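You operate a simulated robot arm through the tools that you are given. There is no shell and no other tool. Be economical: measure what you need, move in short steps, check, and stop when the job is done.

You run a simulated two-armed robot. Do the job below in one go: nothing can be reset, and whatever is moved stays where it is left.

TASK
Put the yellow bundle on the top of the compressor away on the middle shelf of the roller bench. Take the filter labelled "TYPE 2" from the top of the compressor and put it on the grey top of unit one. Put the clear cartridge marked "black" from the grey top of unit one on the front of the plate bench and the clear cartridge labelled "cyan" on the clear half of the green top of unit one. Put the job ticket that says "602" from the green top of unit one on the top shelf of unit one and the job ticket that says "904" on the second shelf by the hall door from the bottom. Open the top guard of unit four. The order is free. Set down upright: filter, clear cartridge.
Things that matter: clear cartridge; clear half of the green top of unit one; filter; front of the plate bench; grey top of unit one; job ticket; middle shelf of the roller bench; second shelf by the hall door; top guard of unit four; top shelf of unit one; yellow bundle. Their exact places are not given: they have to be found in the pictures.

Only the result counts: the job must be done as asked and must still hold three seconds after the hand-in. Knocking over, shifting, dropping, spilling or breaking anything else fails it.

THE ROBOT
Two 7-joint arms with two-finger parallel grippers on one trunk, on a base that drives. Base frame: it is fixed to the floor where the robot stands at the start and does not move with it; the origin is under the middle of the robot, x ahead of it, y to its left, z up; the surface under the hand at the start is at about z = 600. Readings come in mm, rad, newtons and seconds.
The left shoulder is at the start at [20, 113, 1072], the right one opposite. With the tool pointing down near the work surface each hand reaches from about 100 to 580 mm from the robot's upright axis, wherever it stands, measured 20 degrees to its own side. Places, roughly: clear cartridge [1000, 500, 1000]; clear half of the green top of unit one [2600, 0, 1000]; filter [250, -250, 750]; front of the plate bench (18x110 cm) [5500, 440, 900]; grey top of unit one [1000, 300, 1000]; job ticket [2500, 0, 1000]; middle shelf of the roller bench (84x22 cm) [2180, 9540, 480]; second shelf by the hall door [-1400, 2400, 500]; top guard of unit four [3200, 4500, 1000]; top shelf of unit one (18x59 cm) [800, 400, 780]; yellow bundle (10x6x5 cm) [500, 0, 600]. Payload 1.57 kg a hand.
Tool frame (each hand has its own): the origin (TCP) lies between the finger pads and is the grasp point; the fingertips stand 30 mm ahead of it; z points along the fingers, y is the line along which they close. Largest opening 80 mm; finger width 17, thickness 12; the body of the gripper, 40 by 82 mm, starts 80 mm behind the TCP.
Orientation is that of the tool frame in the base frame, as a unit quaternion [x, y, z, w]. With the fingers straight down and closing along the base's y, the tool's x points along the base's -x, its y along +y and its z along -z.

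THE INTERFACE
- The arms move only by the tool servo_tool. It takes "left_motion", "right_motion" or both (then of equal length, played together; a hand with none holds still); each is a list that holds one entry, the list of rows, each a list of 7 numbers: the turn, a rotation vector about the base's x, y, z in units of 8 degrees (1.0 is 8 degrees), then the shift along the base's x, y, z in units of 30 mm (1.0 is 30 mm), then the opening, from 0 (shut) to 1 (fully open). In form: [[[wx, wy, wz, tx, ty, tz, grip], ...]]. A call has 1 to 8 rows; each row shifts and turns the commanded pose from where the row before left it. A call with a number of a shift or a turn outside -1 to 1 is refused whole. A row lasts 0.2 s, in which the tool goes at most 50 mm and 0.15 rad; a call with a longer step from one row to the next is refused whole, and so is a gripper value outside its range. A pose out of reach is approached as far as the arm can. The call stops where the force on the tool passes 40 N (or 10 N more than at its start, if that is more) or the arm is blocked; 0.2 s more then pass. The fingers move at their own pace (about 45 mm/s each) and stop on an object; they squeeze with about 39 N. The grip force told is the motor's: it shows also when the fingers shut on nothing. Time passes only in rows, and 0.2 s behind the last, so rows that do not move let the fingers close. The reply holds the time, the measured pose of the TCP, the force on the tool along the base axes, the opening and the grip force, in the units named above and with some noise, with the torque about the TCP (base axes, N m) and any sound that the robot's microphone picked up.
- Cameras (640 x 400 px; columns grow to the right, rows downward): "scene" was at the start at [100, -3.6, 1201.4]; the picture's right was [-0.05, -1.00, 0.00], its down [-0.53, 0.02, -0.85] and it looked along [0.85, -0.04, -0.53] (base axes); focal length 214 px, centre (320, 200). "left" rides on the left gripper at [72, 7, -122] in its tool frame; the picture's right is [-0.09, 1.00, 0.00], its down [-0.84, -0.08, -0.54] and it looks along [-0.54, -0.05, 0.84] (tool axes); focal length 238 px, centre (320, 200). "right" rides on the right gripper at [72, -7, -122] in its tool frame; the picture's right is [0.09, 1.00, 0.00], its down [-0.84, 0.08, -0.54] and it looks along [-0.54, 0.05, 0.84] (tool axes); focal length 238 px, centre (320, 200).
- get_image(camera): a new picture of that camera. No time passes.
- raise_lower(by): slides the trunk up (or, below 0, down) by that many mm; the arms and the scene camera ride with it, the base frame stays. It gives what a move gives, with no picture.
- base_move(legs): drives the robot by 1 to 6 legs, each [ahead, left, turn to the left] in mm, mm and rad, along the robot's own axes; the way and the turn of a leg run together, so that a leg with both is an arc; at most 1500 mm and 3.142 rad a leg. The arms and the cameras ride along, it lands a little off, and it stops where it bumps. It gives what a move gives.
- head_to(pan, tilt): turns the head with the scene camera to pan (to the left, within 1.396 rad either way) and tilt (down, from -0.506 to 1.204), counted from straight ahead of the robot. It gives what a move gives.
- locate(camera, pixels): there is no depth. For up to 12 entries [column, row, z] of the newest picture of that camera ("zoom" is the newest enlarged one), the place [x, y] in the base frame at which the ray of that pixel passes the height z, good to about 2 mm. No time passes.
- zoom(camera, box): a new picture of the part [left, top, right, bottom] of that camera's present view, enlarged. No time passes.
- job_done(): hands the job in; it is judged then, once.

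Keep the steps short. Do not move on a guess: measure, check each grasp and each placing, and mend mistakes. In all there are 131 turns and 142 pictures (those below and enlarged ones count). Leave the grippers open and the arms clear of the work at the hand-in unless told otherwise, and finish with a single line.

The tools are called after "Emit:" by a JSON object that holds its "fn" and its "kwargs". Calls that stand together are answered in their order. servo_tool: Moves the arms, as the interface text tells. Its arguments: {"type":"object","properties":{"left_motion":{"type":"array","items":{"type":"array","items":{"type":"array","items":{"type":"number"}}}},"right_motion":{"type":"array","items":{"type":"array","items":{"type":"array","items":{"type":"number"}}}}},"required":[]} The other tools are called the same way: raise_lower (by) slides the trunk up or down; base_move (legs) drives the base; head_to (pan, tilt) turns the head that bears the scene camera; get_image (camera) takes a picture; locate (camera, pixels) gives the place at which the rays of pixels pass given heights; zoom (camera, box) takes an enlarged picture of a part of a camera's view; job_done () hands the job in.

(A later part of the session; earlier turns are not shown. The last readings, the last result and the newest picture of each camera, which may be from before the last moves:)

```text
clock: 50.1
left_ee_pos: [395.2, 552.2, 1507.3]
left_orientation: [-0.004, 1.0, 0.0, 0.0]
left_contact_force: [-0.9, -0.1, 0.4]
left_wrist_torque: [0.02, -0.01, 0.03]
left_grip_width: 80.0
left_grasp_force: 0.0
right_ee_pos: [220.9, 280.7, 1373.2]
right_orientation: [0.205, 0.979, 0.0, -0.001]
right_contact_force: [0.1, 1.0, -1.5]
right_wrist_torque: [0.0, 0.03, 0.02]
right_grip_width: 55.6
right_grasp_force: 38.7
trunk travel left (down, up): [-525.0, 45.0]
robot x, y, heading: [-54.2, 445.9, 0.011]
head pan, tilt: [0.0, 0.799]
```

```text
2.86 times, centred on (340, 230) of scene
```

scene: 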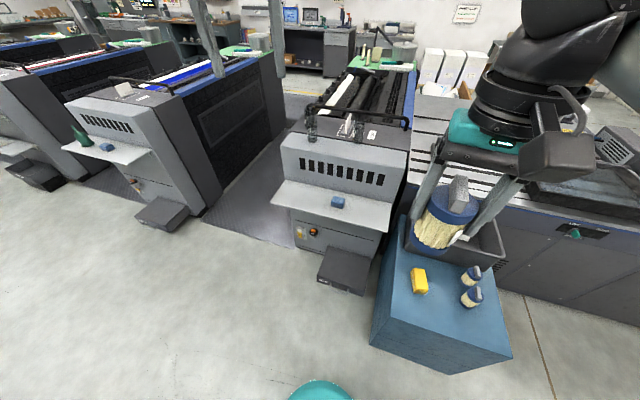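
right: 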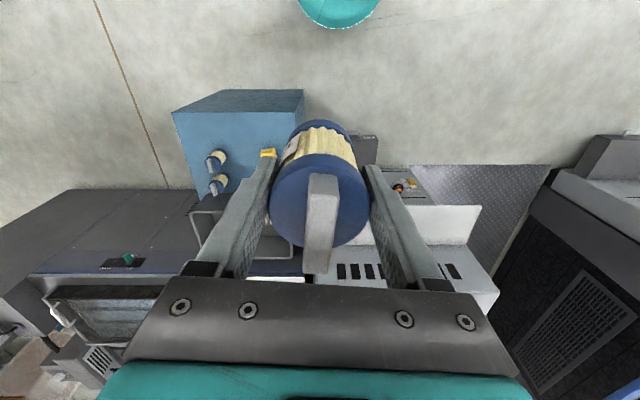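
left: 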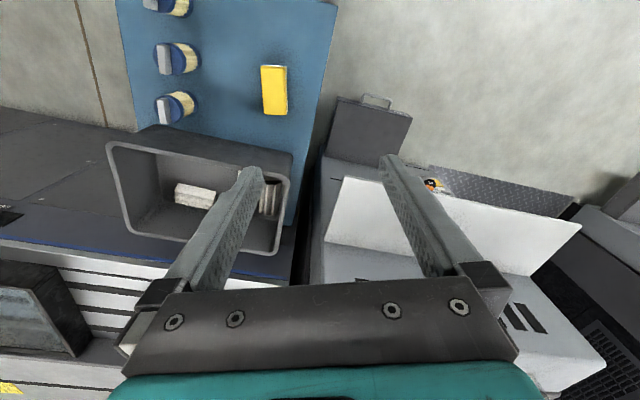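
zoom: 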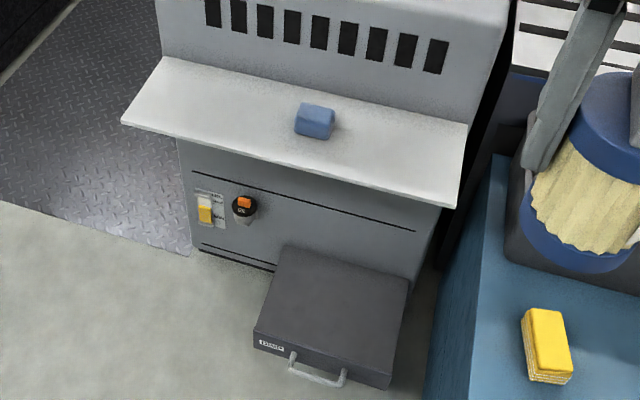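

Base radius ≈200 mm; the step blocks a straight approach, but the plated walkway left of unit one is about 700 mm wide. I drive to its mouth and turn to face unit one's left side (heading about -106°).

Emit:
{"fn": "base_move", "kwargs": {"legs": [[694, 692, 0], [0, 0, -1.855]]}}

Emit:
{"fn": "head_to", "kwargs": {"pan": 0.6, "tilt": 0.8}}

Emit:
{"fn": "get_image", "kwargs": {"camera": "scene"}}

Emit:
{"fn": "get_image", "kwargs": {"camera": "left"}}

```text
clock: 59.7
left_ee_pos: [636.4, 687.9, 1507.3]
left_orientation: [0.791, 0.612, -0.001, -0.001]
left_contact_force: [0.7, 0.5, 0.0]
left_wrist_torque: [0.01, -0.02, 0.03]
left_grip_width: 80.0
left_grasp_force: 0.2
right_ee_pos: [418.8, 926.5, 1372.9]
right_orientation: [0.901, 0.434, 0.0, 0.0]
right_contact_force: [0.5, -0.2, -0.9]
right_wrist_torque: [-0.01, -0.02, -0.02]
right_grip_width: 55.8
right_grasp_force: 38.7
trunk travel left (down, up): [-525.0, 45.0]
robot x, y, heading: [648.2, 1151.5, -1.825]
head pan, tilt: [0.0, 0.799]
```

```text
clock: 60.7
left_ee_pos: [636.0, 688.2, 1506.6]
left_orientation: [0.79, 0.613, -0.001, 0.0]
left_contact_force: [-0.1, 0.9, 0.5]
left_wrist_torque: [0.0, -0.04, -0.01]
left_grip_width: 80.2
left_grasp_force: 0.0
right_ee_pos: [418.9, 927.7, 1372.0]
right_orientation: [0.901, 0.435, 0.0, 0.0]
right_contact_force: [-0.8, 0.4, -1.1]
right_wrist_torque: [0.03, 0.0, -0.01]
right_grip_width: 56.0
right_grasp_force: 39.4
trunk travel left (down, up): [-525.0, 45.0]
robot x, y, heading: [649.3, 1155.1, -1.822]
head pan, tilt: [0.6, 0.799]
```

```text
111 pictures are left
```

scene: 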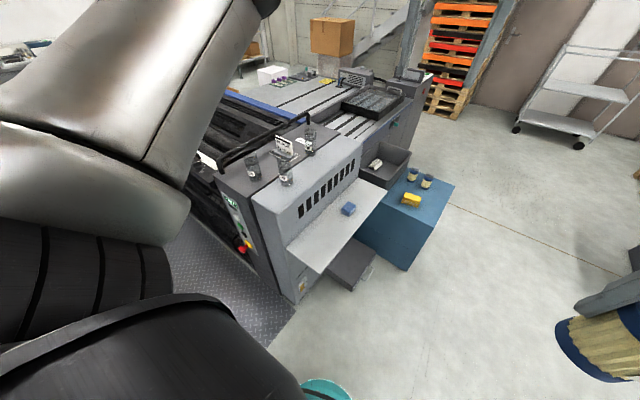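

```text
110 pictures are left
```

left: 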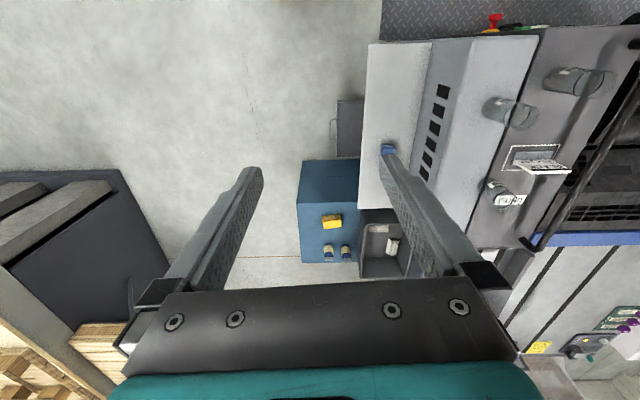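

The cartridge labels face this side. I enlarge them and measure with both cameras.

Emit:
{"fn": "zoom", "kwargs": {"camera": "scene", "box": [232, 120, 328, 195]}}

Emit:
{"fn": "zoom", "kwargs": {"camera": "left", "box": [400, 30, 640, 270]}}

Emit:
{"fn": "locate", "kwargs": {"camera": "scene", "pixels": [[255, 182, 1000], [287, 186, 1000], [309, 154, 1000], [283, 160, 1000], [219, 165, 1000], [252, 207, 1000], [331, 140, 1000], [294, 303, 0], [240, 240, 900], [388, 190, 780], [320, 272, 780]]}}

Emit:
{"fn": "locate", "kwargs": {"camera": "left", "pixels": [[550, 80, 1000], [490, 107, 1000], [490, 185, 1000], [536, 160, 1000], [540, 37, 1000], [470, 245, 1000], [369, 45, 780], [362, 205, 780], [430, 42, 780]]}}

```text
5.33 times, centred on (280, 158) of scene
```

zoom: 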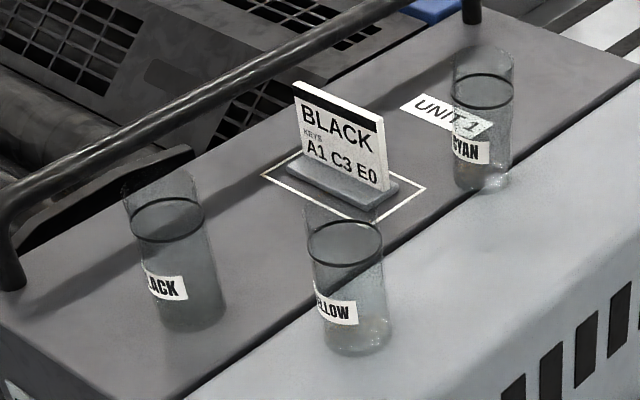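

```text
1.67 times, centred on (520, 150) of left
```

zoom: 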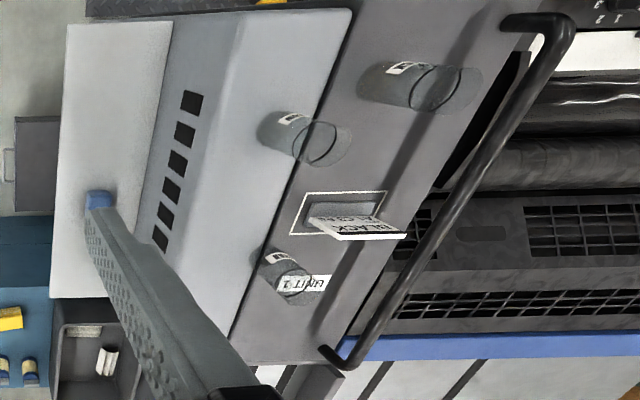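

```text
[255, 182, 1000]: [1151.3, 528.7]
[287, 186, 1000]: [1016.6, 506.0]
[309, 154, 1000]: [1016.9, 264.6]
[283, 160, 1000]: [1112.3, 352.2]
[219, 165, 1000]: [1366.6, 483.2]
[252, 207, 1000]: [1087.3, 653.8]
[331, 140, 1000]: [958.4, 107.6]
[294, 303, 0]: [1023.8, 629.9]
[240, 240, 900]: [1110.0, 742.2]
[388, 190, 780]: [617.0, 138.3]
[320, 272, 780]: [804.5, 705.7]
```

```text
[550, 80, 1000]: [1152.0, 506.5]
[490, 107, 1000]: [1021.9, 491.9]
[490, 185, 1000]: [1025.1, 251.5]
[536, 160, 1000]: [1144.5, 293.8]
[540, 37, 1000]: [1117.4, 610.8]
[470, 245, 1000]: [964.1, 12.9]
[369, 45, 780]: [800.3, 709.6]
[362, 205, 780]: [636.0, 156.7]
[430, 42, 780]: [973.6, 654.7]
```

Labels read: BLACK at back-left (≈1151,527), YELLOW (≈1017,503), CYAN at right (≈1017,262). I drive into the walkway beside the grey top; left will take "black", and the filter can then go to the freed spot.

Emit:
{"fn": "base_move", "kwargs": {"legs": [[104, 591, 0], [0, 0, -0.028]]}}

Emit:
{"fn": "servo_tool", "kwargs": {"left_motion": [[[0, 0, 0, 0, 0.3, -1, 1], [0, 0, 0, 0, 0.3, -1, 1], [0, 0, 0, 0, 0.3, -1, 1], [0, 0, 0, 0, 0.3, -1, 1], [0, 0, 0, 0, 0.3, -1, 1]]]}}

Emit:
{"fn": "get_image", "kwargs": {"camera": "left"}}

Emit:
{"fn": "head_to", "kwargs": {"pan": -0.1, "tilt": 0.95}}

Emit:
{"fn": "get_image", "kwargs": {"camera": "scene"}}

```text
clock: 64.4
left_ee_pos: [1159.0, 437.6, 1508.5]
left_orientation: [0.802, 0.597, -0.001, 0.001]
left_contact_force: [0.3, 0.0, -0.2]
left_wrist_torque: [-0.01, -0.01, 0.0]
left_grip_width: 79.9
left_grasp_force: 0.0
right_ee_pos: [951.8, 684.8, 1372.1]
right_orientation: [0.909, 0.417, 0.0, 0.0]
right_contact_force: [-0.8, -0.5, -1.0]
right_wrist_torque: [0.0, 0.0, 0.04]
right_grip_width: 55.8
right_grasp_force: 38.7
trunk travel left (down, up): [-525.0, 45.0]
robot x, y, heading: [1187.0, 898.2, -1.864]
head pan, tilt: [0.6, 0.799]
```

```text
clock: 65.6
left_ee_pos: [1159.9, 484.2, 1359.7]
left_orientation: [0.802, 0.598, 0.0, 0.0]
left_contact_force: [0.5, -0.5, 0.7]
left_wrist_torque: [0.0, 0.01, 0.01]
left_grip_width: 80.3
left_grasp_force: 0.1
right_ee_pos: [951.4, 685.2, 1371.6]
right_orientation: [0.909, 0.418, 0.0, -0.001]
right_contact_force: [-0.5, 0.3, -0.6]
right_wrist_torque: [0.02, 0.01, 0.01]
right_grip_width: 55.7
right_grasp_force: 39.1
trunk travel left (down, up): [-525.0, 45.0]
robot x, y, heading: [1187.3, 897.3, -1.865]
head pan, tilt: [0.6, 0.799]
```

```text
107 pictures are left
```

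left: 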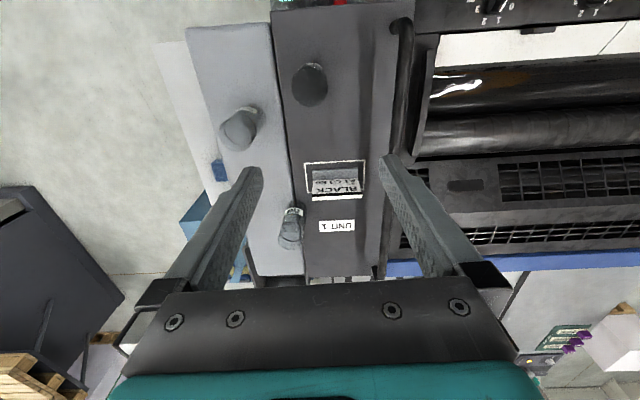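

```text
clock: 66.7
left_ee_pos: [1159.7, 482.5, 1359.0]
left_orientation: [0.802, 0.597, 0.0, -0.001]
left_contact_force: [0.0, -1.0, -1.4]
left_wrist_torque: [0.01, -0.02, 0.04]
left_grip_width: 79.9
left_grasp_force: 0.3
right_ee_pos: [951.8, 685.6, 1372.7]
right_orientation: [0.909, 0.417, 0.0, 0.0]
right_contact_force: [1.0, -0.8, -1.0]
right_wrist_torque: [0.03, 0.01, 0.02]
right_grip_width: 56.2
right_grasp_force: 39.5
trunk travel left (down, up): [-525.0, 45.0]
robot x, y, heading: [1187.9, 899.7, -1.863]
head pan, tilt: [-0.099, 0.949]
```

```text
106 pictures are left
```

scene: 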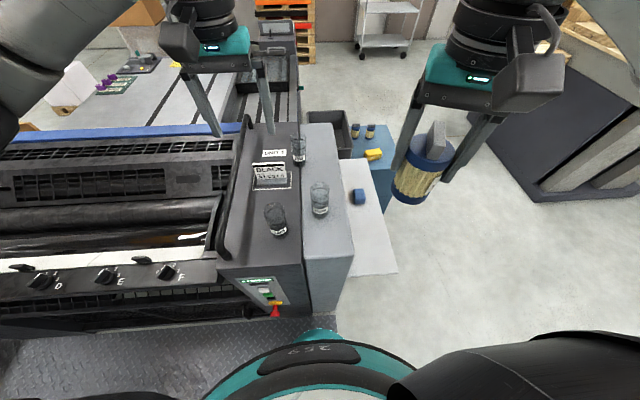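

Emit:
{"fn": "zoom", "kwargs": {"camera": "left", "box": [240, 40, 400, 140]}}

Emit:
{"fn": "zoom", "kwargs": {"camera": "scene", "box": [220, 130, 380, 270]}}

```text
4.00 times, centred on (320, 90) of left
```

zoom: 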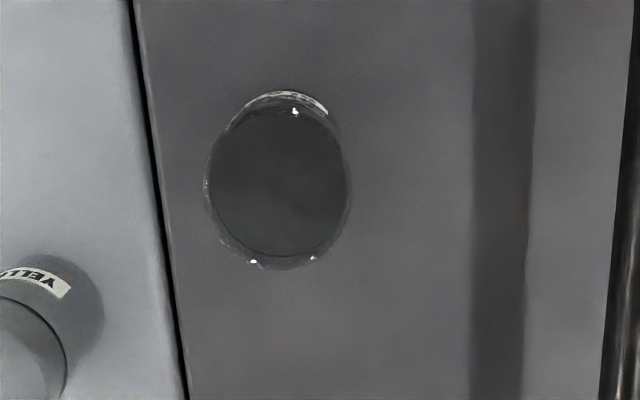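

```text
2.86 times, centred on (300, 200) of scene
```

zoom: 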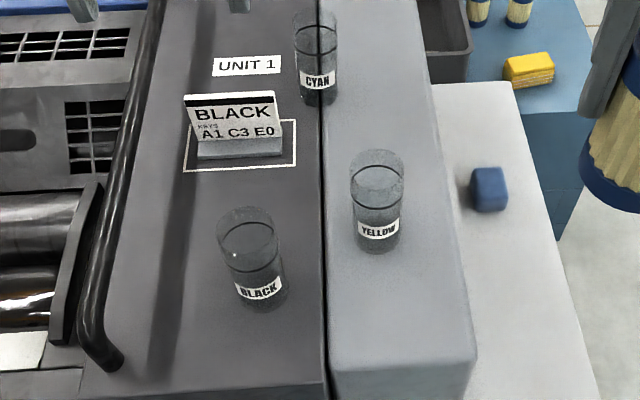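

Emit:
{"fn": "locate", "kwargs": {"camera": "left", "pixels": [[309.5, 85, 1000], [309.5, 85, 1050], [309.5, 85, 1100], [291, 85, 1050], [327, 85, 1050]]}}

Emit:
{"fn": "locate", "kwargs": {"camera": "zoom", "pixels": [[260, 290, 1000], [260, 290, 980], [248, 228, 1080], [248, 228, 1100], [248, 228, 1120], [217, 233, 1100], [279, 228, 1100], [328, 385, 1000], [325, 90, 1000], [85, 385, 1000], [376, 238, 1000], [318, 92, 1000]]}}

```text
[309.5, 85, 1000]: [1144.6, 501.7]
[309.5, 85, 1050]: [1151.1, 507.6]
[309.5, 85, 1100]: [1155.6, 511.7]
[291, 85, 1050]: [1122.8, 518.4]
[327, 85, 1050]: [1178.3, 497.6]
```

```text
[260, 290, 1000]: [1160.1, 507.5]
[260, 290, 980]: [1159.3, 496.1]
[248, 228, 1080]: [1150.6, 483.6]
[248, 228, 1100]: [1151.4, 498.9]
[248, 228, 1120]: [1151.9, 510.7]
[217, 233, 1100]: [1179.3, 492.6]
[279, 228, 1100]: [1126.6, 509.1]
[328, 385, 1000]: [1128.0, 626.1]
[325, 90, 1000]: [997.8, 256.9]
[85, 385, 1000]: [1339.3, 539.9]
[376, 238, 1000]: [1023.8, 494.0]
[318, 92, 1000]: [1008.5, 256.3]
```

Black: centre ≈(1152,506), rim ≈1105, 56 mm wide. I lower the left hand over it, first to just above the rim.

Emit:
{"fn": "servo_tool", "kwargs": {"left_motion": [[[0, 0, 0, -0.05, 0.2, -0.9, 1], [0, 0, 0, -0.05, 0.2, -0.9, 1], [0, 0, 0, -0.05, 0.2, -0.9, 1], [0, 0, 0, -0.05, 0.2, -0.9, 1], [0, 0, 0, -0.05, 0, -0.9, 1], [0, 0, 0, 0, 0, -0.9, 1], [0, 0, 0, 0, 0, -0.9, 1]]]}}

Emit:
{"fn": "get_image", "kwargs": {"camera": "left"}}

Emit:
{"fn": "zoom", "kwargs": {"camera": "scene", "box": [180, 100, 420, 270]}}

```text
clock: 68.3
left_ee_pos: [1152.5, 508.0, 1168.3]
left_orientation: [0.802, 0.597, 0.0, 0.0]
left_contact_force: [0.3, -0.3, 0.3]
left_wrist_torque: [-0.01, 0.0, -0.03]
left_grip_width: 79.9
left_grasp_force: 0.1
right_ee_pos: [951.7, 685.3, 1372.5]
right_orientation: [0.909, 0.417, 0.0, 0.0]
right_contact_force: [0.5, -0.9, -1.3]
right_wrist_torque: [0.01, 0.04, -0.01]
right_grip_width: 55.9
right_grasp_force: 39.4
trunk travel left (down, up): [-525.0, 45.0]
robot x, y, heading: [1188.1, 899.9, -1.862]
head pan, tilt: [-0.099, 0.949]
```

```text
103 pictures are left
```

left: 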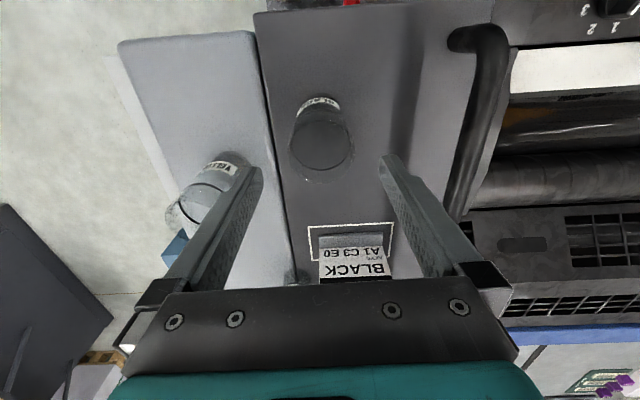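

```text
2.35 times, centred on (300, 185) of scene
```

zoom: 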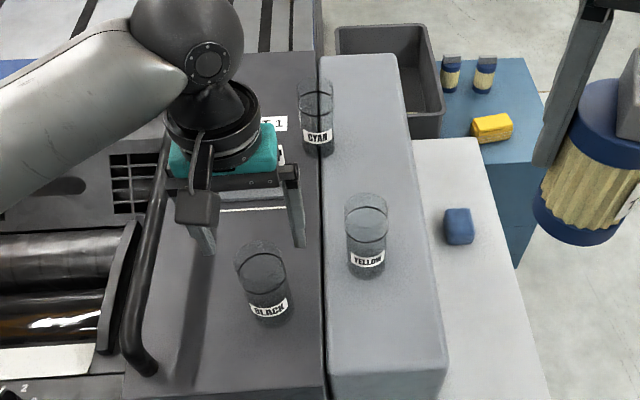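

Emit:
{"fn": "zoom", "kwargs": {"camera": "left", "box": [260, 80, 388, 200]}}

Emit:
{"fn": "locate", "kwargs": {"camera": "left", "pixels": [[322, 143, 1050], [322, 150, 1100], [322, 110, 1000], [320, 122, 1000]]}}

```text
3.33 times, centred on (324, 140) of left
```

zoom: 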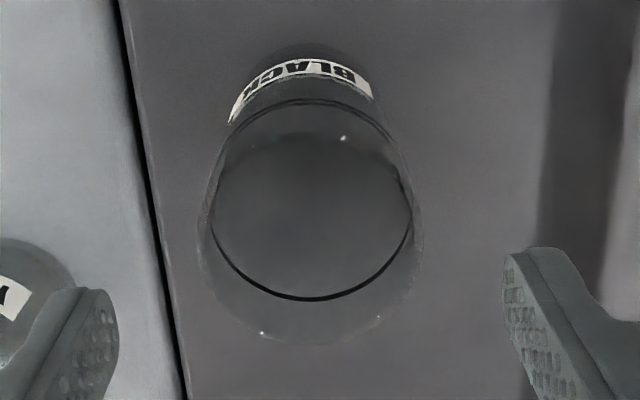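

```text
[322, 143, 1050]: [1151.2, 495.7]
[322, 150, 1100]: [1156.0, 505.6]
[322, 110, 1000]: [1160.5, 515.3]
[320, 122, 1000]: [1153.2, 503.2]
```

The cup is within 3 mm of the hand's axis. I descend to z≈1066 and close.

Emit:
{"fn": "servo_tool", "kwargs": {"left_motion": [[[0, 0, 0, 0.05, 0, -0.85, 1], [0, 0, 0, 0, 0, -0.85, 1], [0, 0, 0, 0, 0, -0.85, 1], [0, 0, 0, 0, 0, -0.85, 1], [0, 0, 0, 0, 0, 0, 0], [0, 0, 0, 0, 0, 0, 0], [0, 0, 0, 0, 0, 0, 0], [0, 0, 0, 0, 0, 0, 0]]]}}

Emit:
{"fn": "servo_tool", "kwargs": {"left_motion": [[[0, 0, 0, 0, 0, 0.3, 0], [0, 0, 0, 0, 0, 0.5, 0], [0, 0, 0, 0, 0, 1, 0], [0, 0, 0, 0, 0, 1, 0], [0, 0, 0, 0, 0, 1, 0], [0, 0, 0, 0, 0, 1, 0], [0, 0, 0, 0, 0, 1, 0], [0, 0, 0, 0, 0, 1, 0]]]}}

Emit:
{"fn": "get_image", "kwargs": {"camera": "scene"}}

```text
clock: 70.1
left_ee_pos: [1152.6, 507.1, 1065.0]
left_orientation: [0.802, 0.597, 0.001, -0.001]
left_contact_force: [-0.3, -0.4, 0.6]
left_wrist_torque: [-0.01, 0.05, 0.0]
left_grip_width: 51.7
left_grasp_force: 34.9
right_ee_pos: [950.6, 685.4, 1371.8]
right_orientation: [0.909, 0.417, 0.0, 0.0]
right_contact_force: [0.1, 0.2, -0.7]
right_wrist_torque: [0.01, 0.0, -0.01]
right_grip_width: 55.9
right_grasp_force: 38.9
trunk travel left (down, up): [-525.0, 45.0]
robot x, y, heading: [1192.8, 901.1, -1.86]
head pan, tilt: [-0.099, 0.949]
```

```text
clock: 71.9
left_ee_pos: [1152.3, 507.9, 1268.8]
left_orientation: [0.802, 0.597, 0.001, 0.0]
left_contact_force: [-0.2, 0.7, -1.7]
left_wrist_torque: [-0.04, 0.01, -0.01]
left_grip_width: 51.3
left_grasp_force: 38.9
right_ee_pos: [951.5, 683.9, 1373.3]
right_orientation: [0.909, 0.417, 0.0, 0.0]
right_contact_force: [0.3, -0.3, -0.8]
right_wrist_torque: [0.0, -0.01, -0.05]
right_grip_width: 55.7
right_grasp_force: 38.8
trunk travel left (down, up): [-525.0, 45.0]
robot x, y, heading: [1190.5, 902.8, -1.862]
head pan, tilt: [-0.099, 0.949]
```

```text
100 pictures are left
```

scene: 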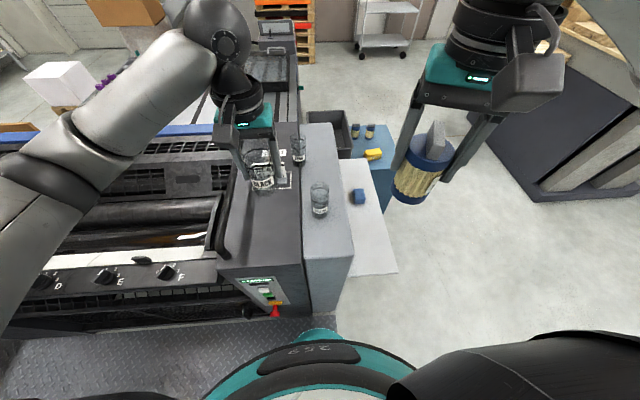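

Black is held (51 mm). Now left goes aside along the unit while right brings the filter over the freed spot (1150,517).

Emit:
{"fn": "servo_tool", "kwargs": {"left_motion": [[[0, 0, 0, 0.9, -0.26, 0.3, 0], [0, 0, 0, 0.9, -0.26, 0.3, 0], [0, 0, 0, 0.9, -0.26, 0.3, 0], [0, 0, 0, 0.9, -0.26, 0, 0], [0, 0, 0, 0.9, -0.26, 0, 0], [0, 0, 0, 0.9, -0.26, 0, 0], [0, 0, 0, 0, 0, 0, 0], [0, 0, 0, 0, 0, 0, 0]]], "right_motion": [[[0, 0, 0, 0.5, -0.4, -0.2, 0], [0, 0, 0, 0.9, -0.75, -0.2, 0], [0, 0, 0, 0.9, -0.75, -0.5, 0], [0, 0, 0, 0.9, -0.75, -0.8, 0], [0, 0, 0, 0.9, -0.75, -0.8, 0], [0, 0, 0, 0.9, -0.75, -0.8, 0], [0, 0, 0, 0.9, -0.75, -0.8, 0], [0, 0, 0, 0.72, -0.67, -0.8, 0]]]}}

Emit:
{"fn": "get_image", "kwargs": {"camera": "scene"}}

Emit:
{"fn": "get_image", "kwargs": {"camera": "right"}}

```text
clock: 73.7
left_ee_pos: [1316.7, 460.6, 1295.5]
left_orientation: [0.802, 0.598, 0.001, 0.0]
left_contact_force: [0.3, 0.2, -0.9]
left_wrist_torque: [0.02, 0.04, 0.04]
left_grip_width: 51.4
left_grasp_force: 39.1
right_ee_pos: [1150.9, 517.3, 1226.6]
right_orientation: [0.909, 0.417, 0.0, 0.0]
right_contact_force: [-0.4, -0.1, -1.6]
right_wrist_torque: [0.03, -0.01, -0.02]
right_grip_width: 56.1
right_grasp_force: 38.4
trunk travel left (down, up): [-525.0, 45.0]
robot x, y, heading: [1189.2, 899.4, -1.858]
head pan, tilt: [-0.099, 0.949]
```

```text
99 pictures are left
```

scene: 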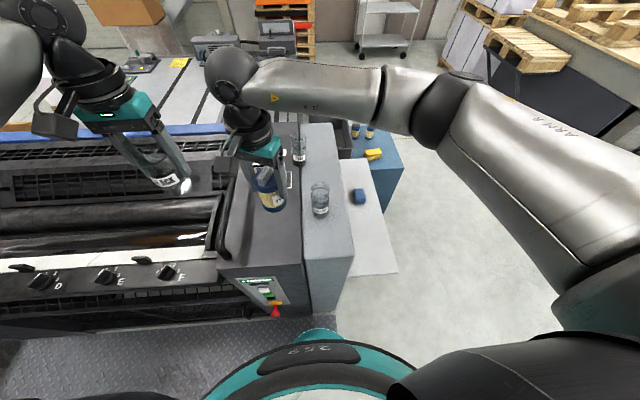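

```text
98 pictures are left
```

right: 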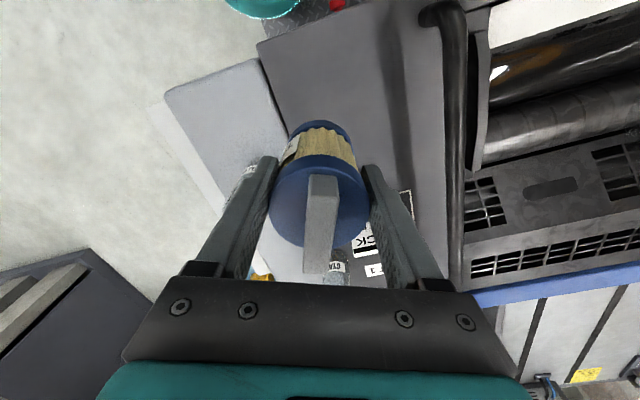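

Descending with the filter to just above the surface.

Emit:
{"fn": "servo_tool", "kwargs": {"right_motion": [[[0, 0, 0, 0, 0, -0.95, 0], [0, 0, 0, 0, 0, -0.95, 0], [0, 0, 0, 0, 0, -0.95, 0], [0, 0, 0, 0, 0, -0.95, 0], [0, 0, 0, 0, 0, -0.8, 0], [0, 0, 0, 0, 0, -0.25, 0], [0, 0, 0, 0, 0, 0, 0]]]}}

Emit:
{"fn": "zoom", "kwargs": {"camera": "scene", "box": [200, 120, 360, 260]}}

```text
clock: 75.3
left_ee_pos: [1314.5, 460.1, 1296.2]
left_orientation: [0.802, 0.597, 0.0, 0.0]
left_contact_force: [0.6, 0.0, -1.8]
left_wrist_torque: [0.0, -0.04, -0.03]
left_grip_width: 51.3
left_grasp_force: 38.9
right_ee_pos: [1149.9, 517.0, 1079.9]
right_orientation: [0.909, 0.418, 0.0, 0.0]
right_contact_force: [0.1, 0.7, -0.7]
right_wrist_torque: [0.01, 0.01, -0.03]
right_grip_width: 55.9
right_grasp_force: 39.6
trunk travel left (down, up): [-525.0, 45.0]
robot x, y, heading: [1192.2, 899.2, -1.862]
head pan, tilt: [-0.099, 0.949]
```

```text
2.86 times, centred on (280, 190) of scene
```

zoom: 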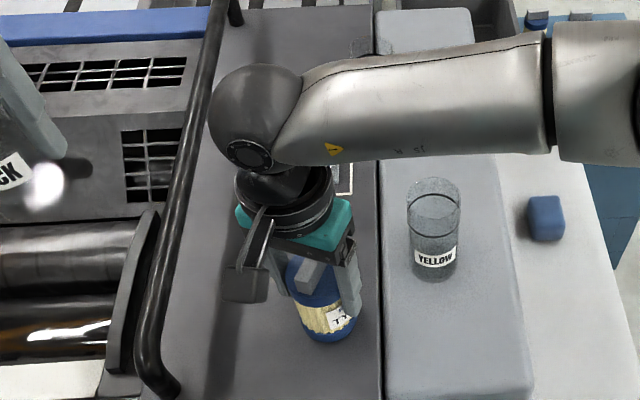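

Forearm is above everything. I creep down 3 mm at a time to feel contact.

Emit:
{"fn": "servo_tool", "kwargs": {"right_motion": [[[0, 0, 0, 0, 0, -0.1, 0], [0, 0, 0, 0, 0, -0.1, 0], [0, 0, 0, 0, 0, 0, 0]]]}}

Emit:
{"fn": "servo_tool", "kwargs": {"right_motion": [[[0, 0, 0, 0, 0, -0.07, 0], [0, 0, 0, 0, 0, 0, 0]]]}}

```text
clock: 76.1
left_ee_pos: [1314.7, 460.9, 1295.5]
left_orientation: [0.802, 0.597, 0.001, 0.001]
left_contact_force: [-0.3, 0.7, -1.7]
left_wrist_torque: [0.01, -0.03, 0.01]
left_grip_width: 51.1
left_grasp_force: 38.9
right_ee_pos: [1149.2, 516.6, 1076.7]
right_orientation: [0.909, 0.417, 0.0, 0.001]
right_contact_force: [-0.5, 1.0, 14.3]
right_wrist_torque: [0.03, 0.36, -0.04]
right_grip_width: 56.1
right_grasp_force: 38.8
trunk travel left (down, up): [-525.0, 45.0]
robot x, y, heading: [1187.7, 902.2, -1.863]
head pan, tilt: [-0.099, 0.949]
```

```text
clock: 76.7
left_ee_pos: [1315.4, 461.2, 1295.8]
left_orientation: [0.802, 0.597, 0.0, -0.001]
left_contact_force: [0.1, -0.4, -1.6]
left_wrist_torque: [-0.02, 0.01, 0.02]
left_grip_width: 51.2
left_grasp_force: 39.2
right_ee_pos: [1150.4, 516.4, 1075.0]
right_orientation: [0.909, 0.417, 0.0, 0.003]
right_contact_force: [-1.7, -1.7, 28.4]
right_wrist_torque: [-0.15, 0.11, 0.01]
right_grip_width: 56.1
right_grasp_force: 39.0
trunk travel left (down, up): [-525.0, 45.0]
robot x, y, heading: [1190.8, 901.3, -1.865]
head pan, tilt: [-0.099, 0.949]
```

Contact at TCP 1077 (surface ≈1005). I relieve, open and lift straight up.

Emit:
{"fn": "servo_tool", "kwargs": {"right_motion": [[[0, 0, 0, 0, 0, 0.06, 0], [0, 0, 0, 0, 0, 0, 1], [0, 0, 0, 0, 0, 0, 1], [0, 0, 0, 0, 0, 0, 1], [0, 0, 0, 0, 0, 0.7, 1], [0, 0, 0, 0, 0, 1, 1], [0, 0, 0, 0, 0, 1, 1], [0, 0, 0, 0, 0, 1, 1]]]}}

Emit:
{"fn": "servo_tool", "kwargs": {"right_motion": [[[0, 0, 0, 0, 0, 1, 1], [0, 0, 0, 0, 0, 1, 1], [0, 0, 0, 0, 0, 1, 1], [0, 0, 0, -0.8, 0.7, 0.5, 1], [0, 0, 0, -0.9, 0.8, 0.5, 1], [0, 0, 0, -0.9, 0.8, 0.5, 1], [0, 0, 0, -0.9, 0.8, 0.5, 1], [0, 0, 0, -0.9, 0.8, 0, 1]]]}}

Emit:
{"fn": "get_image", "kwargs": {"camera": "scene"}}

```text
clock: 78.5
left_ee_pos: [1314.8, 460.5, 1295.5]
left_orientation: [0.802, 0.597, 0.0, 0.0]
left_contact_force: [-0.9, 0.4, -1.9]
left_wrist_torque: [0.02, -0.03, 0.0]
left_grip_width: 51.0
left_grasp_force: 38.7
right_ee_pos: [1150.0, 517.1, 1185.3]
right_orientation: [0.909, 0.417, 0.0, 0.0]
right_contact_force: [0.5, -0.8, 0.4]
right_wrist_torque: [0.06, 0.01, 0.02]
right_grip_width: 80.3
right_grasp_force: 0.1
trunk travel left (down, up): [-525.0, 45.0]
robot x, y, heading: [1188.7, 902.6, -1.861]
head pan, tilt: [-0.099, 0.949]
```

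```text
clock: 80.3
left_ee_pos: [1313.3, 459.7, 1295.4]
left_orientation: [0.803, 0.596, 0.001, 0.001]
left_contact_force: [0.3, -0.3, -1.2]
left_wrist_torque: [-0.01, -0.02, -0.01]
left_grip_width: 51.3
left_grasp_force: 39.0
right_ee_pos: [1016.6, 636.5, 1334.5]
right_orientation: [0.909, 0.417, 0.0, 0.001]
right_contact_force: [-0.2, 0.7, 0.6]
right_wrist_torque: [0.01, -0.02, 0.01]
right_grip_width: 79.7
right_grasp_force: 0.0
trunk travel left (down, up): [-525.0, 45.0]
robot x, y, heading: [1189.8, 898.9, -1.862]
head pan, tilt: [-0.099, 0.949]
```

```text
96 pictures are left
```

scene: 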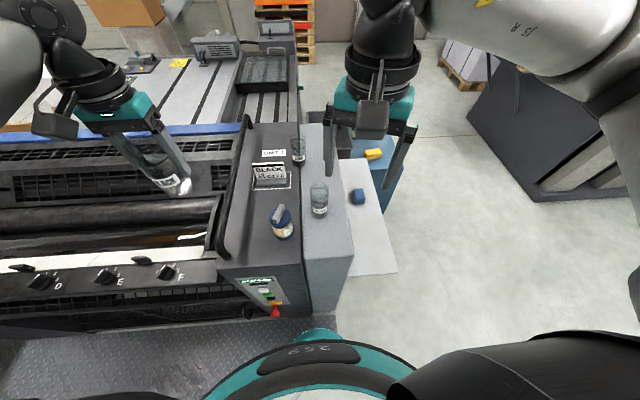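

The filter stands upright on the grey top. For "cyan" I go back out and to the front of unit one, with the base short of the step.

Emit:
{"fn": "base_move", "kwargs": {"legs": [[-60, -590, 0], [0, 0, 1.582]]}}

```text
clock: 87.5
left_ee_pos: [1075.3, 1259.0, 1294.2]
left_orientation: [0.138, 0.99, 0.0, 0.0]
left_contact_force: [0.2, -0.4, -2.1]
left_wrist_torque: [0.0, -0.02, 0.02]
left_grip_width: 50.9
left_grasp_force: 39.3
right_ee_pos: [906.3, 960.0, 1334.2]
right_orientation: [0.34, 0.94, 0.0, 0.0]
right_contact_force: [0.4, -1.0, 0.1]
right_wrist_torque: [0.01, 0.0, 0.01]
right_grip_width: 79.8
right_grasp_force: 0.0
trunk travel left (down, up): [-525.0, 45.0]
robot x, y, heading: [635.3, 1123.7, -0.274]
head pan, tilt: [-0.099, 0.949]
```

Emit:
{"fn": "base_move", "kwargs": {"legs": [[30, -655, 0]]}}

Emit:
{"fn": "head_to", "kwargs": {"pan": 0, "tilt": 0.9}}

Emit:
{"fn": "get_image", "kwargs": {"camera": "scene"}}

Emit:
{"fn": "get_image", "kwargs": {"camera": "right"}}

```text
clock: 91.0
left_ee_pos: [917.4, 685.8, 1295.0]
left_orientation: [0.142, 0.99, -0.001, -0.002]
left_contact_force: [-0.6, 0.1, -1.4]
left_wrist_torque: [-0.02, -0.02, 0.02]
left_grip_width: 49.6
left_grasp_force: 39.0
right_ee_pos: [744.8, 387.7, 1334.5]
right_orientation: [0.344, 0.939, -0.002, -0.001]
right_contact_force: [-0.4, 0.1, 0.5]
right_wrist_torque: [-0.03, 0.0, -0.04]
right_grip_width: 80.0
right_grasp_force: 0.0
trunk travel left (down, up): [-525.0, 45.0]
robot x, y, heading: [476.8, 554.9, -0.281]
head pan, tilt: [-0.099, 0.949]
stopped in leg 1: the robot was blocked; the commanded pose is now the measured one
```

```text
clock: 91.7
left_ee_pos: [916.2, 682.0, 1295.1]
left_orientation: [0.142, 0.99, 0.0, 0.0]
left_contact_force: [0.8, -0.7, -1.7]
left_wrist_torque: [-0.01, 0.01, 0.02]
left_grip_width: 49.4
left_grasp_force: 39.5
right_ee_pos: [744.3, 386.0, 1333.9]
right_orientation: [0.344, 0.939, 0.0, 0.001]
right_contact_force: [-0.1, 0.3, -0.1]
right_wrist_torque: [0.01, -0.01, -0.02]
right_grip_width: 80.0
right_grasp_force: 0.1
trunk travel left (down, up): [-525.0, 45.0]
robot x, y, heading: [479.9, 554.6, -0.284]
head pan, tilt: [0.0, 0.901]
```

```text
95 pictures are left
```

scene: 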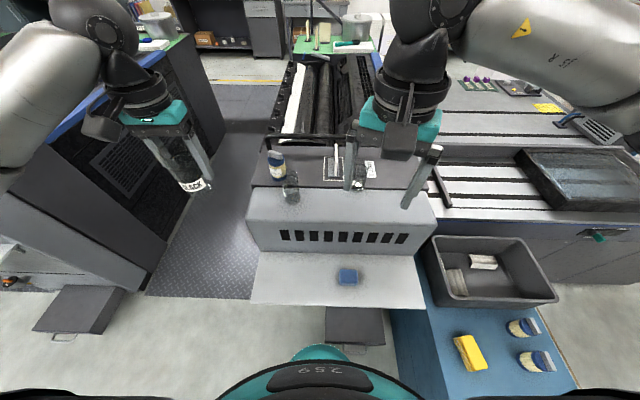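

```text
94 pictures are left
```

right: 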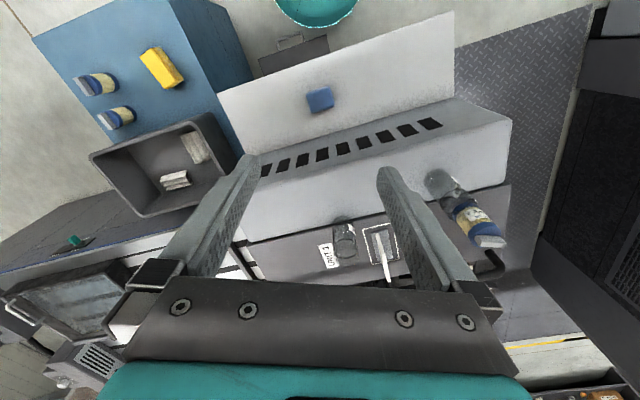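

The base touched the step's handle. I back off a little and turn left 0.6 rad, which brings the right shoulder nearer to the cyan cartridge.

Emit:
{"fn": "base_move", "kwargs": {"legs": [[-12, 0, 0], [0, 0, 0.6]]}}

Emit:
{"fn": "servo_tool", "kwargs": {"right_motion": [[[0, 0, -1, 0.9, -0.7, -0.1, 1], [0, 0, -1, 0.9, -0.7, -0.1, 1], [0, 0, -1, 0.9, -0.7, -0.1, 1], [0, 0, -1, 0.9, -0.7, -0.1, 1], [0, 0, -1, 0.9, -0.7, -0.1, 1], [0, 0, 0, 0, 0, 0, 1]]]}}

Emit:
{"fn": "get_image", "kwargs": {"camera": "right"}}

Emit:
{"fn": "head_to", "kwargs": {"pan": -0.6, "tilt": 0.8}}

Emit:
{"fn": "get_image", "kwargs": {"camera": "scene"}}

```text
clock: 94.1
left_ee_pos: [756.7, 911.8, 1295.7]
left_orientation: [-0.158, 0.987, -0.001, -0.001]
left_contact_force: [-0.3, -0.4, -1.3]
left_wrist_torque: [0.01, -0.03, -0.01]
left_grip_width: 49.0
left_grasp_force: 38.9
right_ee_pos: [781.4, 568.0, 1333.8]
right_orientation: [0.052, 0.999, -0.001, 0.0]
right_contact_force: [0.5, 0.2, 0.6]
right_wrist_torque: [0.0, 0.0, 0.01]
right_grip_width: 79.9
right_grasp_force: 0.2
trunk travel left (down, up): [-525.0, 45.0]
robot x, y, heading: [466.2, 557.8, 0.319]
head pan, tilt: [0.0, 0.901]
```

```text
clock: 95.5
left_ee_pos: [755.5, 911.1, 1296.2]
left_orientation: [-0.158, 0.987, -0.001, -0.001]
left_contact_force: [0.3, 0.3, -1.9]
left_wrist_torque: [0.0, 0.01, -0.02]
left_grip_width: 48.8
left_grasp_force: 38.8
right_ee_pos: [915.2, 463.3, 1320.4]
right_orientation: [0.391, 0.92, -0.001, 0.0]
right_contact_force: [-0.2, 0.3, -0.2]
right_wrist_torque: [-0.02, 0.0, 0.01]
right_grip_width: 80.2
right_grasp_force: 0.0
trunk travel left (down, up): [-525.0, 45.0]
robot x, y, heading: [466.2, 554.4, 0.316]
head pan, tilt: [0.0, 0.901]
```

```text
93 pictures are left
```

right: 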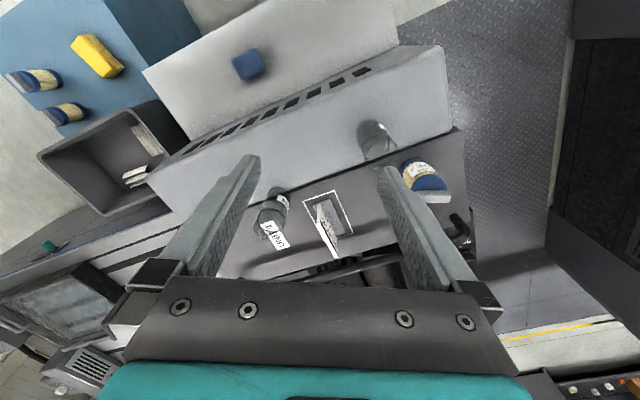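

```text
clock: 96.5
left_ee_pos: [755.7, 912.6, 1295.1]
left_orientation: [-0.157, 0.988, 0.0, -0.001]
left_contact_force: [-0.2, -0.8, -1.1]
left_wrist_torque: [-0.01, 0.0, 0.01]
left_grip_width: 49.1
left_grasp_force: 38.5
right_ee_pos: [916.0, 462.4, 1318.7]
right_orientation: [0.39, 0.921, -0.001, 0.001]
right_contact_force: [0.7, 1.0, 0.3]
right_wrist_torque: [-0.01, -0.01, -0.04]
right_grip_width: 80.0
right_grasp_force: 0.1
trunk travel left (down, up): [-525.0, 45.0]
robot x, y, heading: [465.9, 558.6, 0.314]
head pan, tilt: [-0.6, 0.799]
```

```text
92 pictures are left
```

scene: 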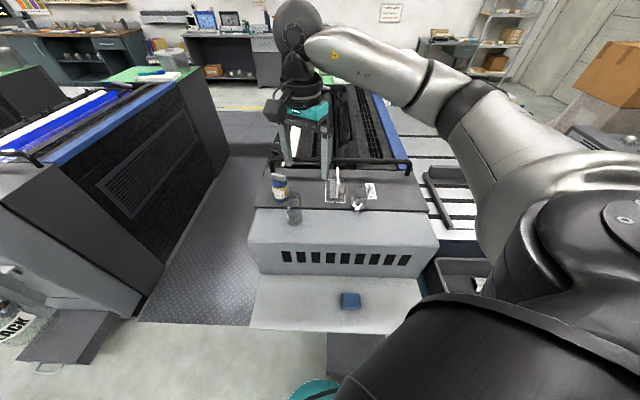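

The left grip width has crept from 51.4 to 49; I check the black cartridge.

Emit:
{"fn": "get_image", "kwargs": {"camera": "left"}}

Emit:
{"fn": "zoom", "kwargs": {"camera": "right", "box": [200, 160, 360, 260]}}

Emit:
{"fn": "zoom", "kwargs": {"camera": "scene", "box": [250, 140, 410, 240]}}

```text
91 pictures are left
```

left: 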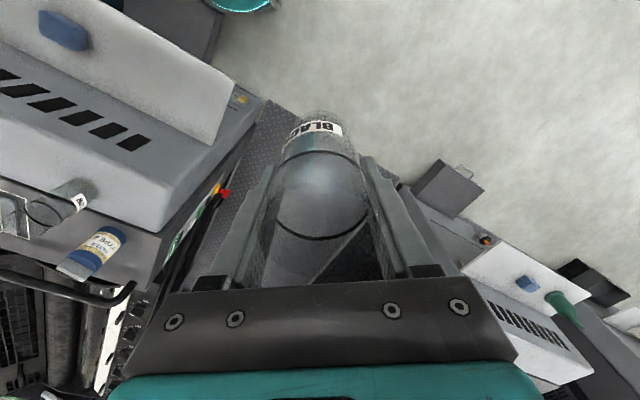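

```text
4.00 times, centred on (280, 210) of right
```

zoom: 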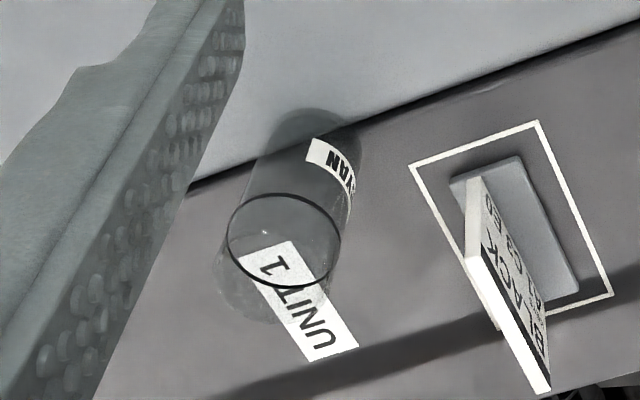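

```text
4.00 times, centred on (330, 190) of scene
```

zoom: 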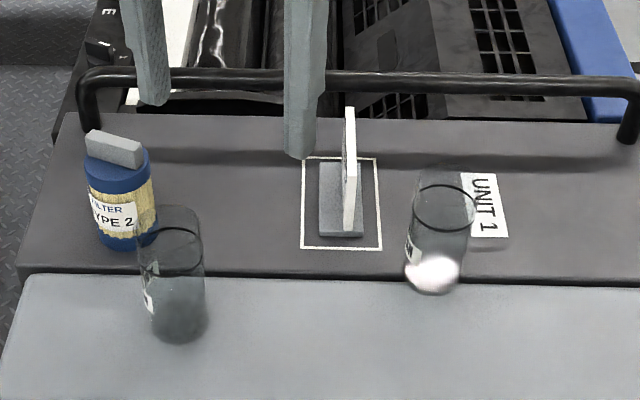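

Black still sits straight in the fingers. I now measure cyan in both views.

Emit:
{"fn": "locate", "kwargs": {"camera": "zoom", "pixels": [[432, 270, 1005], [443, 195, 1105], [413, 195, 1105], [475, 195, 1105], [443, 207, 1085], [170, 320, 1005], [340, 200, 1005]]}}

Emit:
{"fn": "locate", "kwargs": {"camera": "right", "pixels": [[271, 220, 1085], [268.5, 228.5, 1105], [278, 196, 1005]]}}

```text
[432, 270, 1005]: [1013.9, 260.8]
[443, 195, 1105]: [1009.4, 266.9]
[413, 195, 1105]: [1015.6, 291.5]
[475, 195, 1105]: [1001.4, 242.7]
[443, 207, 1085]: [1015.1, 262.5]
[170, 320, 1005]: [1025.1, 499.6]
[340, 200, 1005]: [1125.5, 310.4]
```

```text
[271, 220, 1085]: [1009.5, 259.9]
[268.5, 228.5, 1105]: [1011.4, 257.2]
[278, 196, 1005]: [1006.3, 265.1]
```

Cyan centre ≈(1011,262). I move the right hand above it.

Emit:
{"fn": "servo_tool", "kwargs": {"right_motion": [[[0, 0, 0, 0.4, -0.84, -0.55, 1], [0, 0, 0, 0.4, -0.84, -0.55, 1], [0, 0, 0, 0.4, -0.84, -0.55, 1], [0, 0, 0, 0.4, -0.84, -0.55, 1], [0, 0, 0, 0.4, -0.84, -0.55, 1], [0, 0, 0, 0.4, -0.84, -0.55, 1], [0, 0, 0, 0.4, -0.84, -0.55, 1], [0, 0, 0, 0.38, -0.82, -0.55, 1]]]}}

Emit:
{"fn": "get_image", "kwargs": {"camera": "right"}}

Emit:
{"fn": "get_image", "kwargs": {"camera": "scene"}}

```text
clock: 98.3
left_ee_pos: [755.7, 911.0, 1294.0]
left_orientation: [-0.158, 0.987, 0.0, -0.001]
left_contact_force: [0.2, -0.6, -1.4]
left_wrist_torque: [0.05, 0.0, 0.02]
left_grip_width: 48.7
left_grasp_force: 39.1
right_ee_pos: [1013.3, 261.1, 1184.9]
right_orientation: [0.39, 0.921, -0.002, 0.0]
right_contact_force: [0.4, 0.0, 1.1]
right_wrist_torque: [0.02, -0.02, -0.03]
right_grip_width: 80.1
right_grasp_force: 0.0
trunk travel left (down, up): [-525.0, 45.0]
robot x, y, heading: [469.8, 558.3, 0.317]
head pan, tilt: [-0.6, 0.799]
```

```text
88 pictures are left
```

right: 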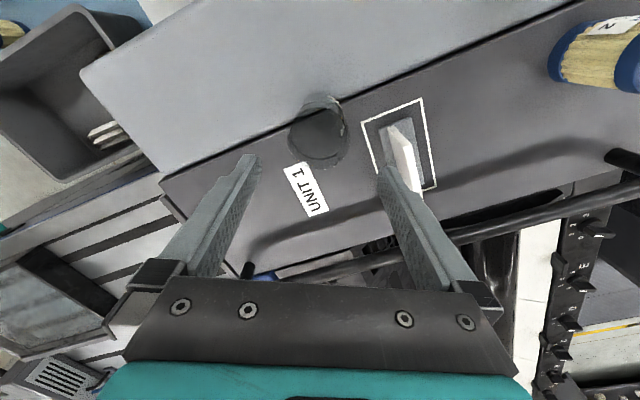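

```text
87 pictures are left
```

scene: 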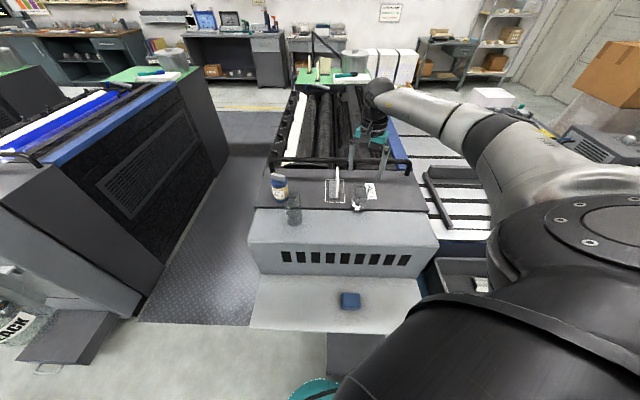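

The sign's foot is near one finger's path. I turn the hand +30° so the fingers pass clear of it, then recheck.

Emit:
{"fn": "servo_tool", "kwargs": {"right_motion": [[[0, 0, 1, 0, 0, 0, 1], [0, 0, 1, 0, 0, 0, 1], [0, 0, 1, 0, 0, 0, 1], [0, 0, 0.75, 0, 0, 0, 1], [0, 0, 0, 0, 0, 0, 1]]]}}

Emit:
{"fn": "zoom", "kwargs": {"camera": "right", "box": [200, 60, 440, 210]}}

```text
clock: 99.5
left_ee_pos: [755.3, 911.3, 1295.2]
left_orientation: [-0.157, 0.988, 0.0, -0.001]
left_contact_force: [-0.5, 0.6, -1.4]
left_wrist_torque: [0.0, -0.01, -0.02]
left_grip_width: 48.5
left_grasp_force: 38.5
right_ee_pos: [1012.8, 263.4, 1186.5]
right_orientation: [0.137, 0.991, -0.001, 0.0]
right_contact_force: [0.3, -0.9, 0.3]
right_wrist_torque: [0.04, 0.0, -0.04]
right_grip_width: 79.9
right_grasp_force: 0.0
trunk travel left (down, up): [-525.0, 45.0]
robot x, y, heading: [466.9, 558.5, 0.317]
head pan, tilt: [-0.6, 0.799]
```

```text
2.67 times, centred on (320, 135) of right
```

zoom: 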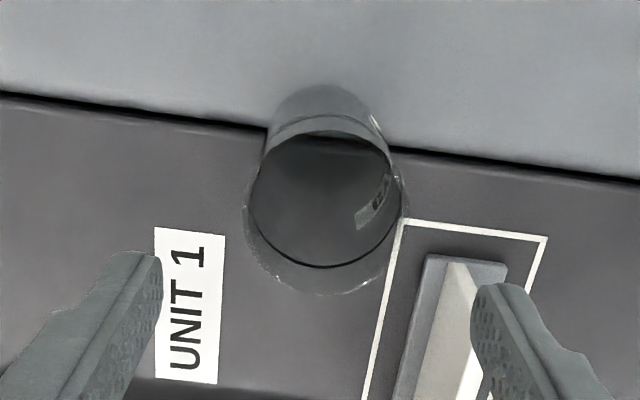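

Emit:
{"fn": "locate", "kwargs": {"camera": "zoom", "pixels": [[430, 258, 1015], [505, 265, 1015], [404, 220, 1005], [547, 238, 1005], [323, 237, 1105], [325, 200, 1085], [322, 125, 1005]]}}

```text
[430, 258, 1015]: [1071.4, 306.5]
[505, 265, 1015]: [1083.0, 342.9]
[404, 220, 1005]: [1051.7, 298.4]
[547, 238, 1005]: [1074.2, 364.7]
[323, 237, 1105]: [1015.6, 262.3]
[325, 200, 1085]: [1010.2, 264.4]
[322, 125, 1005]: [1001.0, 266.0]
```

Foot clearance is about 35 mm and the cup is centred. I descend, close and lift.

Emit:
{"fn": "servo_tool", "kwargs": {"right_motion": [[[0, 0, 0, 0, 0, -0.97, 1], [0, 0, 0, 0, 0, -0.97, 1], [0, 0, 0, 0, 0, -0.97, 1], [0, 0, 0, 0, 0, -0.97, 1], [0, 0, 0, 0, 0, 0, 0], [0, 0, 0, 0, 0, 0, 0], [0, 0, 0, 0, 0, 0, 0], [0, 0, 0, 0, 0, 0, 0]]]}}

Emit:
{"fn": "servo_tool", "kwargs": {"right_motion": [[[0, 0, 0, 0, 0, 0.3, 0], [0, 0, 0, 0, 0, 0.5, 0], [0, 0, 0, 0, 0, 1, 0], [0, 0, 0, 0, 0, 1, 0], [0, 0, 0, 0, 0, 1, 0], [0, 0, 0, 0, 0, 1, 0], [0, 0, 0, 0, 0, 1, 0], [0, 0, 0, -0.5, 0, 1, 0]]]}}

Emit:
{"fn": "get_image", "kwargs": {"camera": "right"}}

```text
clock: 101.3
left_ee_pos: [756.3, 913.2, 1295.5]
left_orientation: [-0.157, 0.988, 0.0, 0.0]
left_contact_force: [-0.9, 0.4, -2.0]
left_wrist_torque: [-0.03, 0.0, 0.0]
left_grip_width: 48.6
left_grasp_force: 39.3
right_ee_pos: [1010.9, 265.1, 1070.4]
right_orientation: [0.139, 0.99, 0.001, 0.0]
right_contact_force: [0.7, -0.2, -0.2]
right_wrist_torque: [-0.03, -0.02, 0.0]
right_grip_width: 51.6
right_grasp_force: 34.7
trunk travel left (down, up): [-525.0, 45.0]
robot x, y, heading: [463.8, 561.2, 0.315]
head pan, tilt: [-0.6, 0.799]
```

```text
clock: 103.1
left_ee_pos: [754.3, 912.3, 1295.4]
left_orientation: [-0.157, 0.988, 0.0, -0.001]
left_contact_force: [-0.3, -0.9, -1.6]
left_wrist_torque: [-0.01, -0.02, 0.0]
left_grip_width: 48.7
left_grasp_force: 38.9
right_ee_pos: [994.2, 260.7, 1277.5]
right_orientation: [0.138, 0.99, -0.001, 0.0]
right_contact_force: [-0.1, -0.2, -1.5]
right_wrist_torque: [0.0, 0.02, 0.04]
right_grip_width: 51.3
right_grasp_force: 38.6
trunk travel left (down, up): [-525.0, 45.0]
robot x, y, heading: [466.7, 558.2, 0.318]
head pan, tilt: [-0.6, 0.799]
```

```text
85 pictures are left
```

right: 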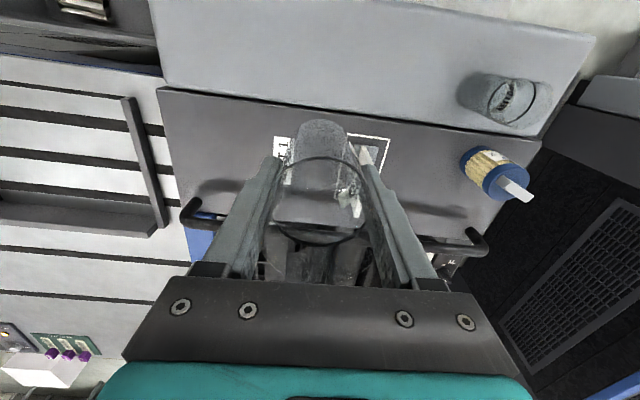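

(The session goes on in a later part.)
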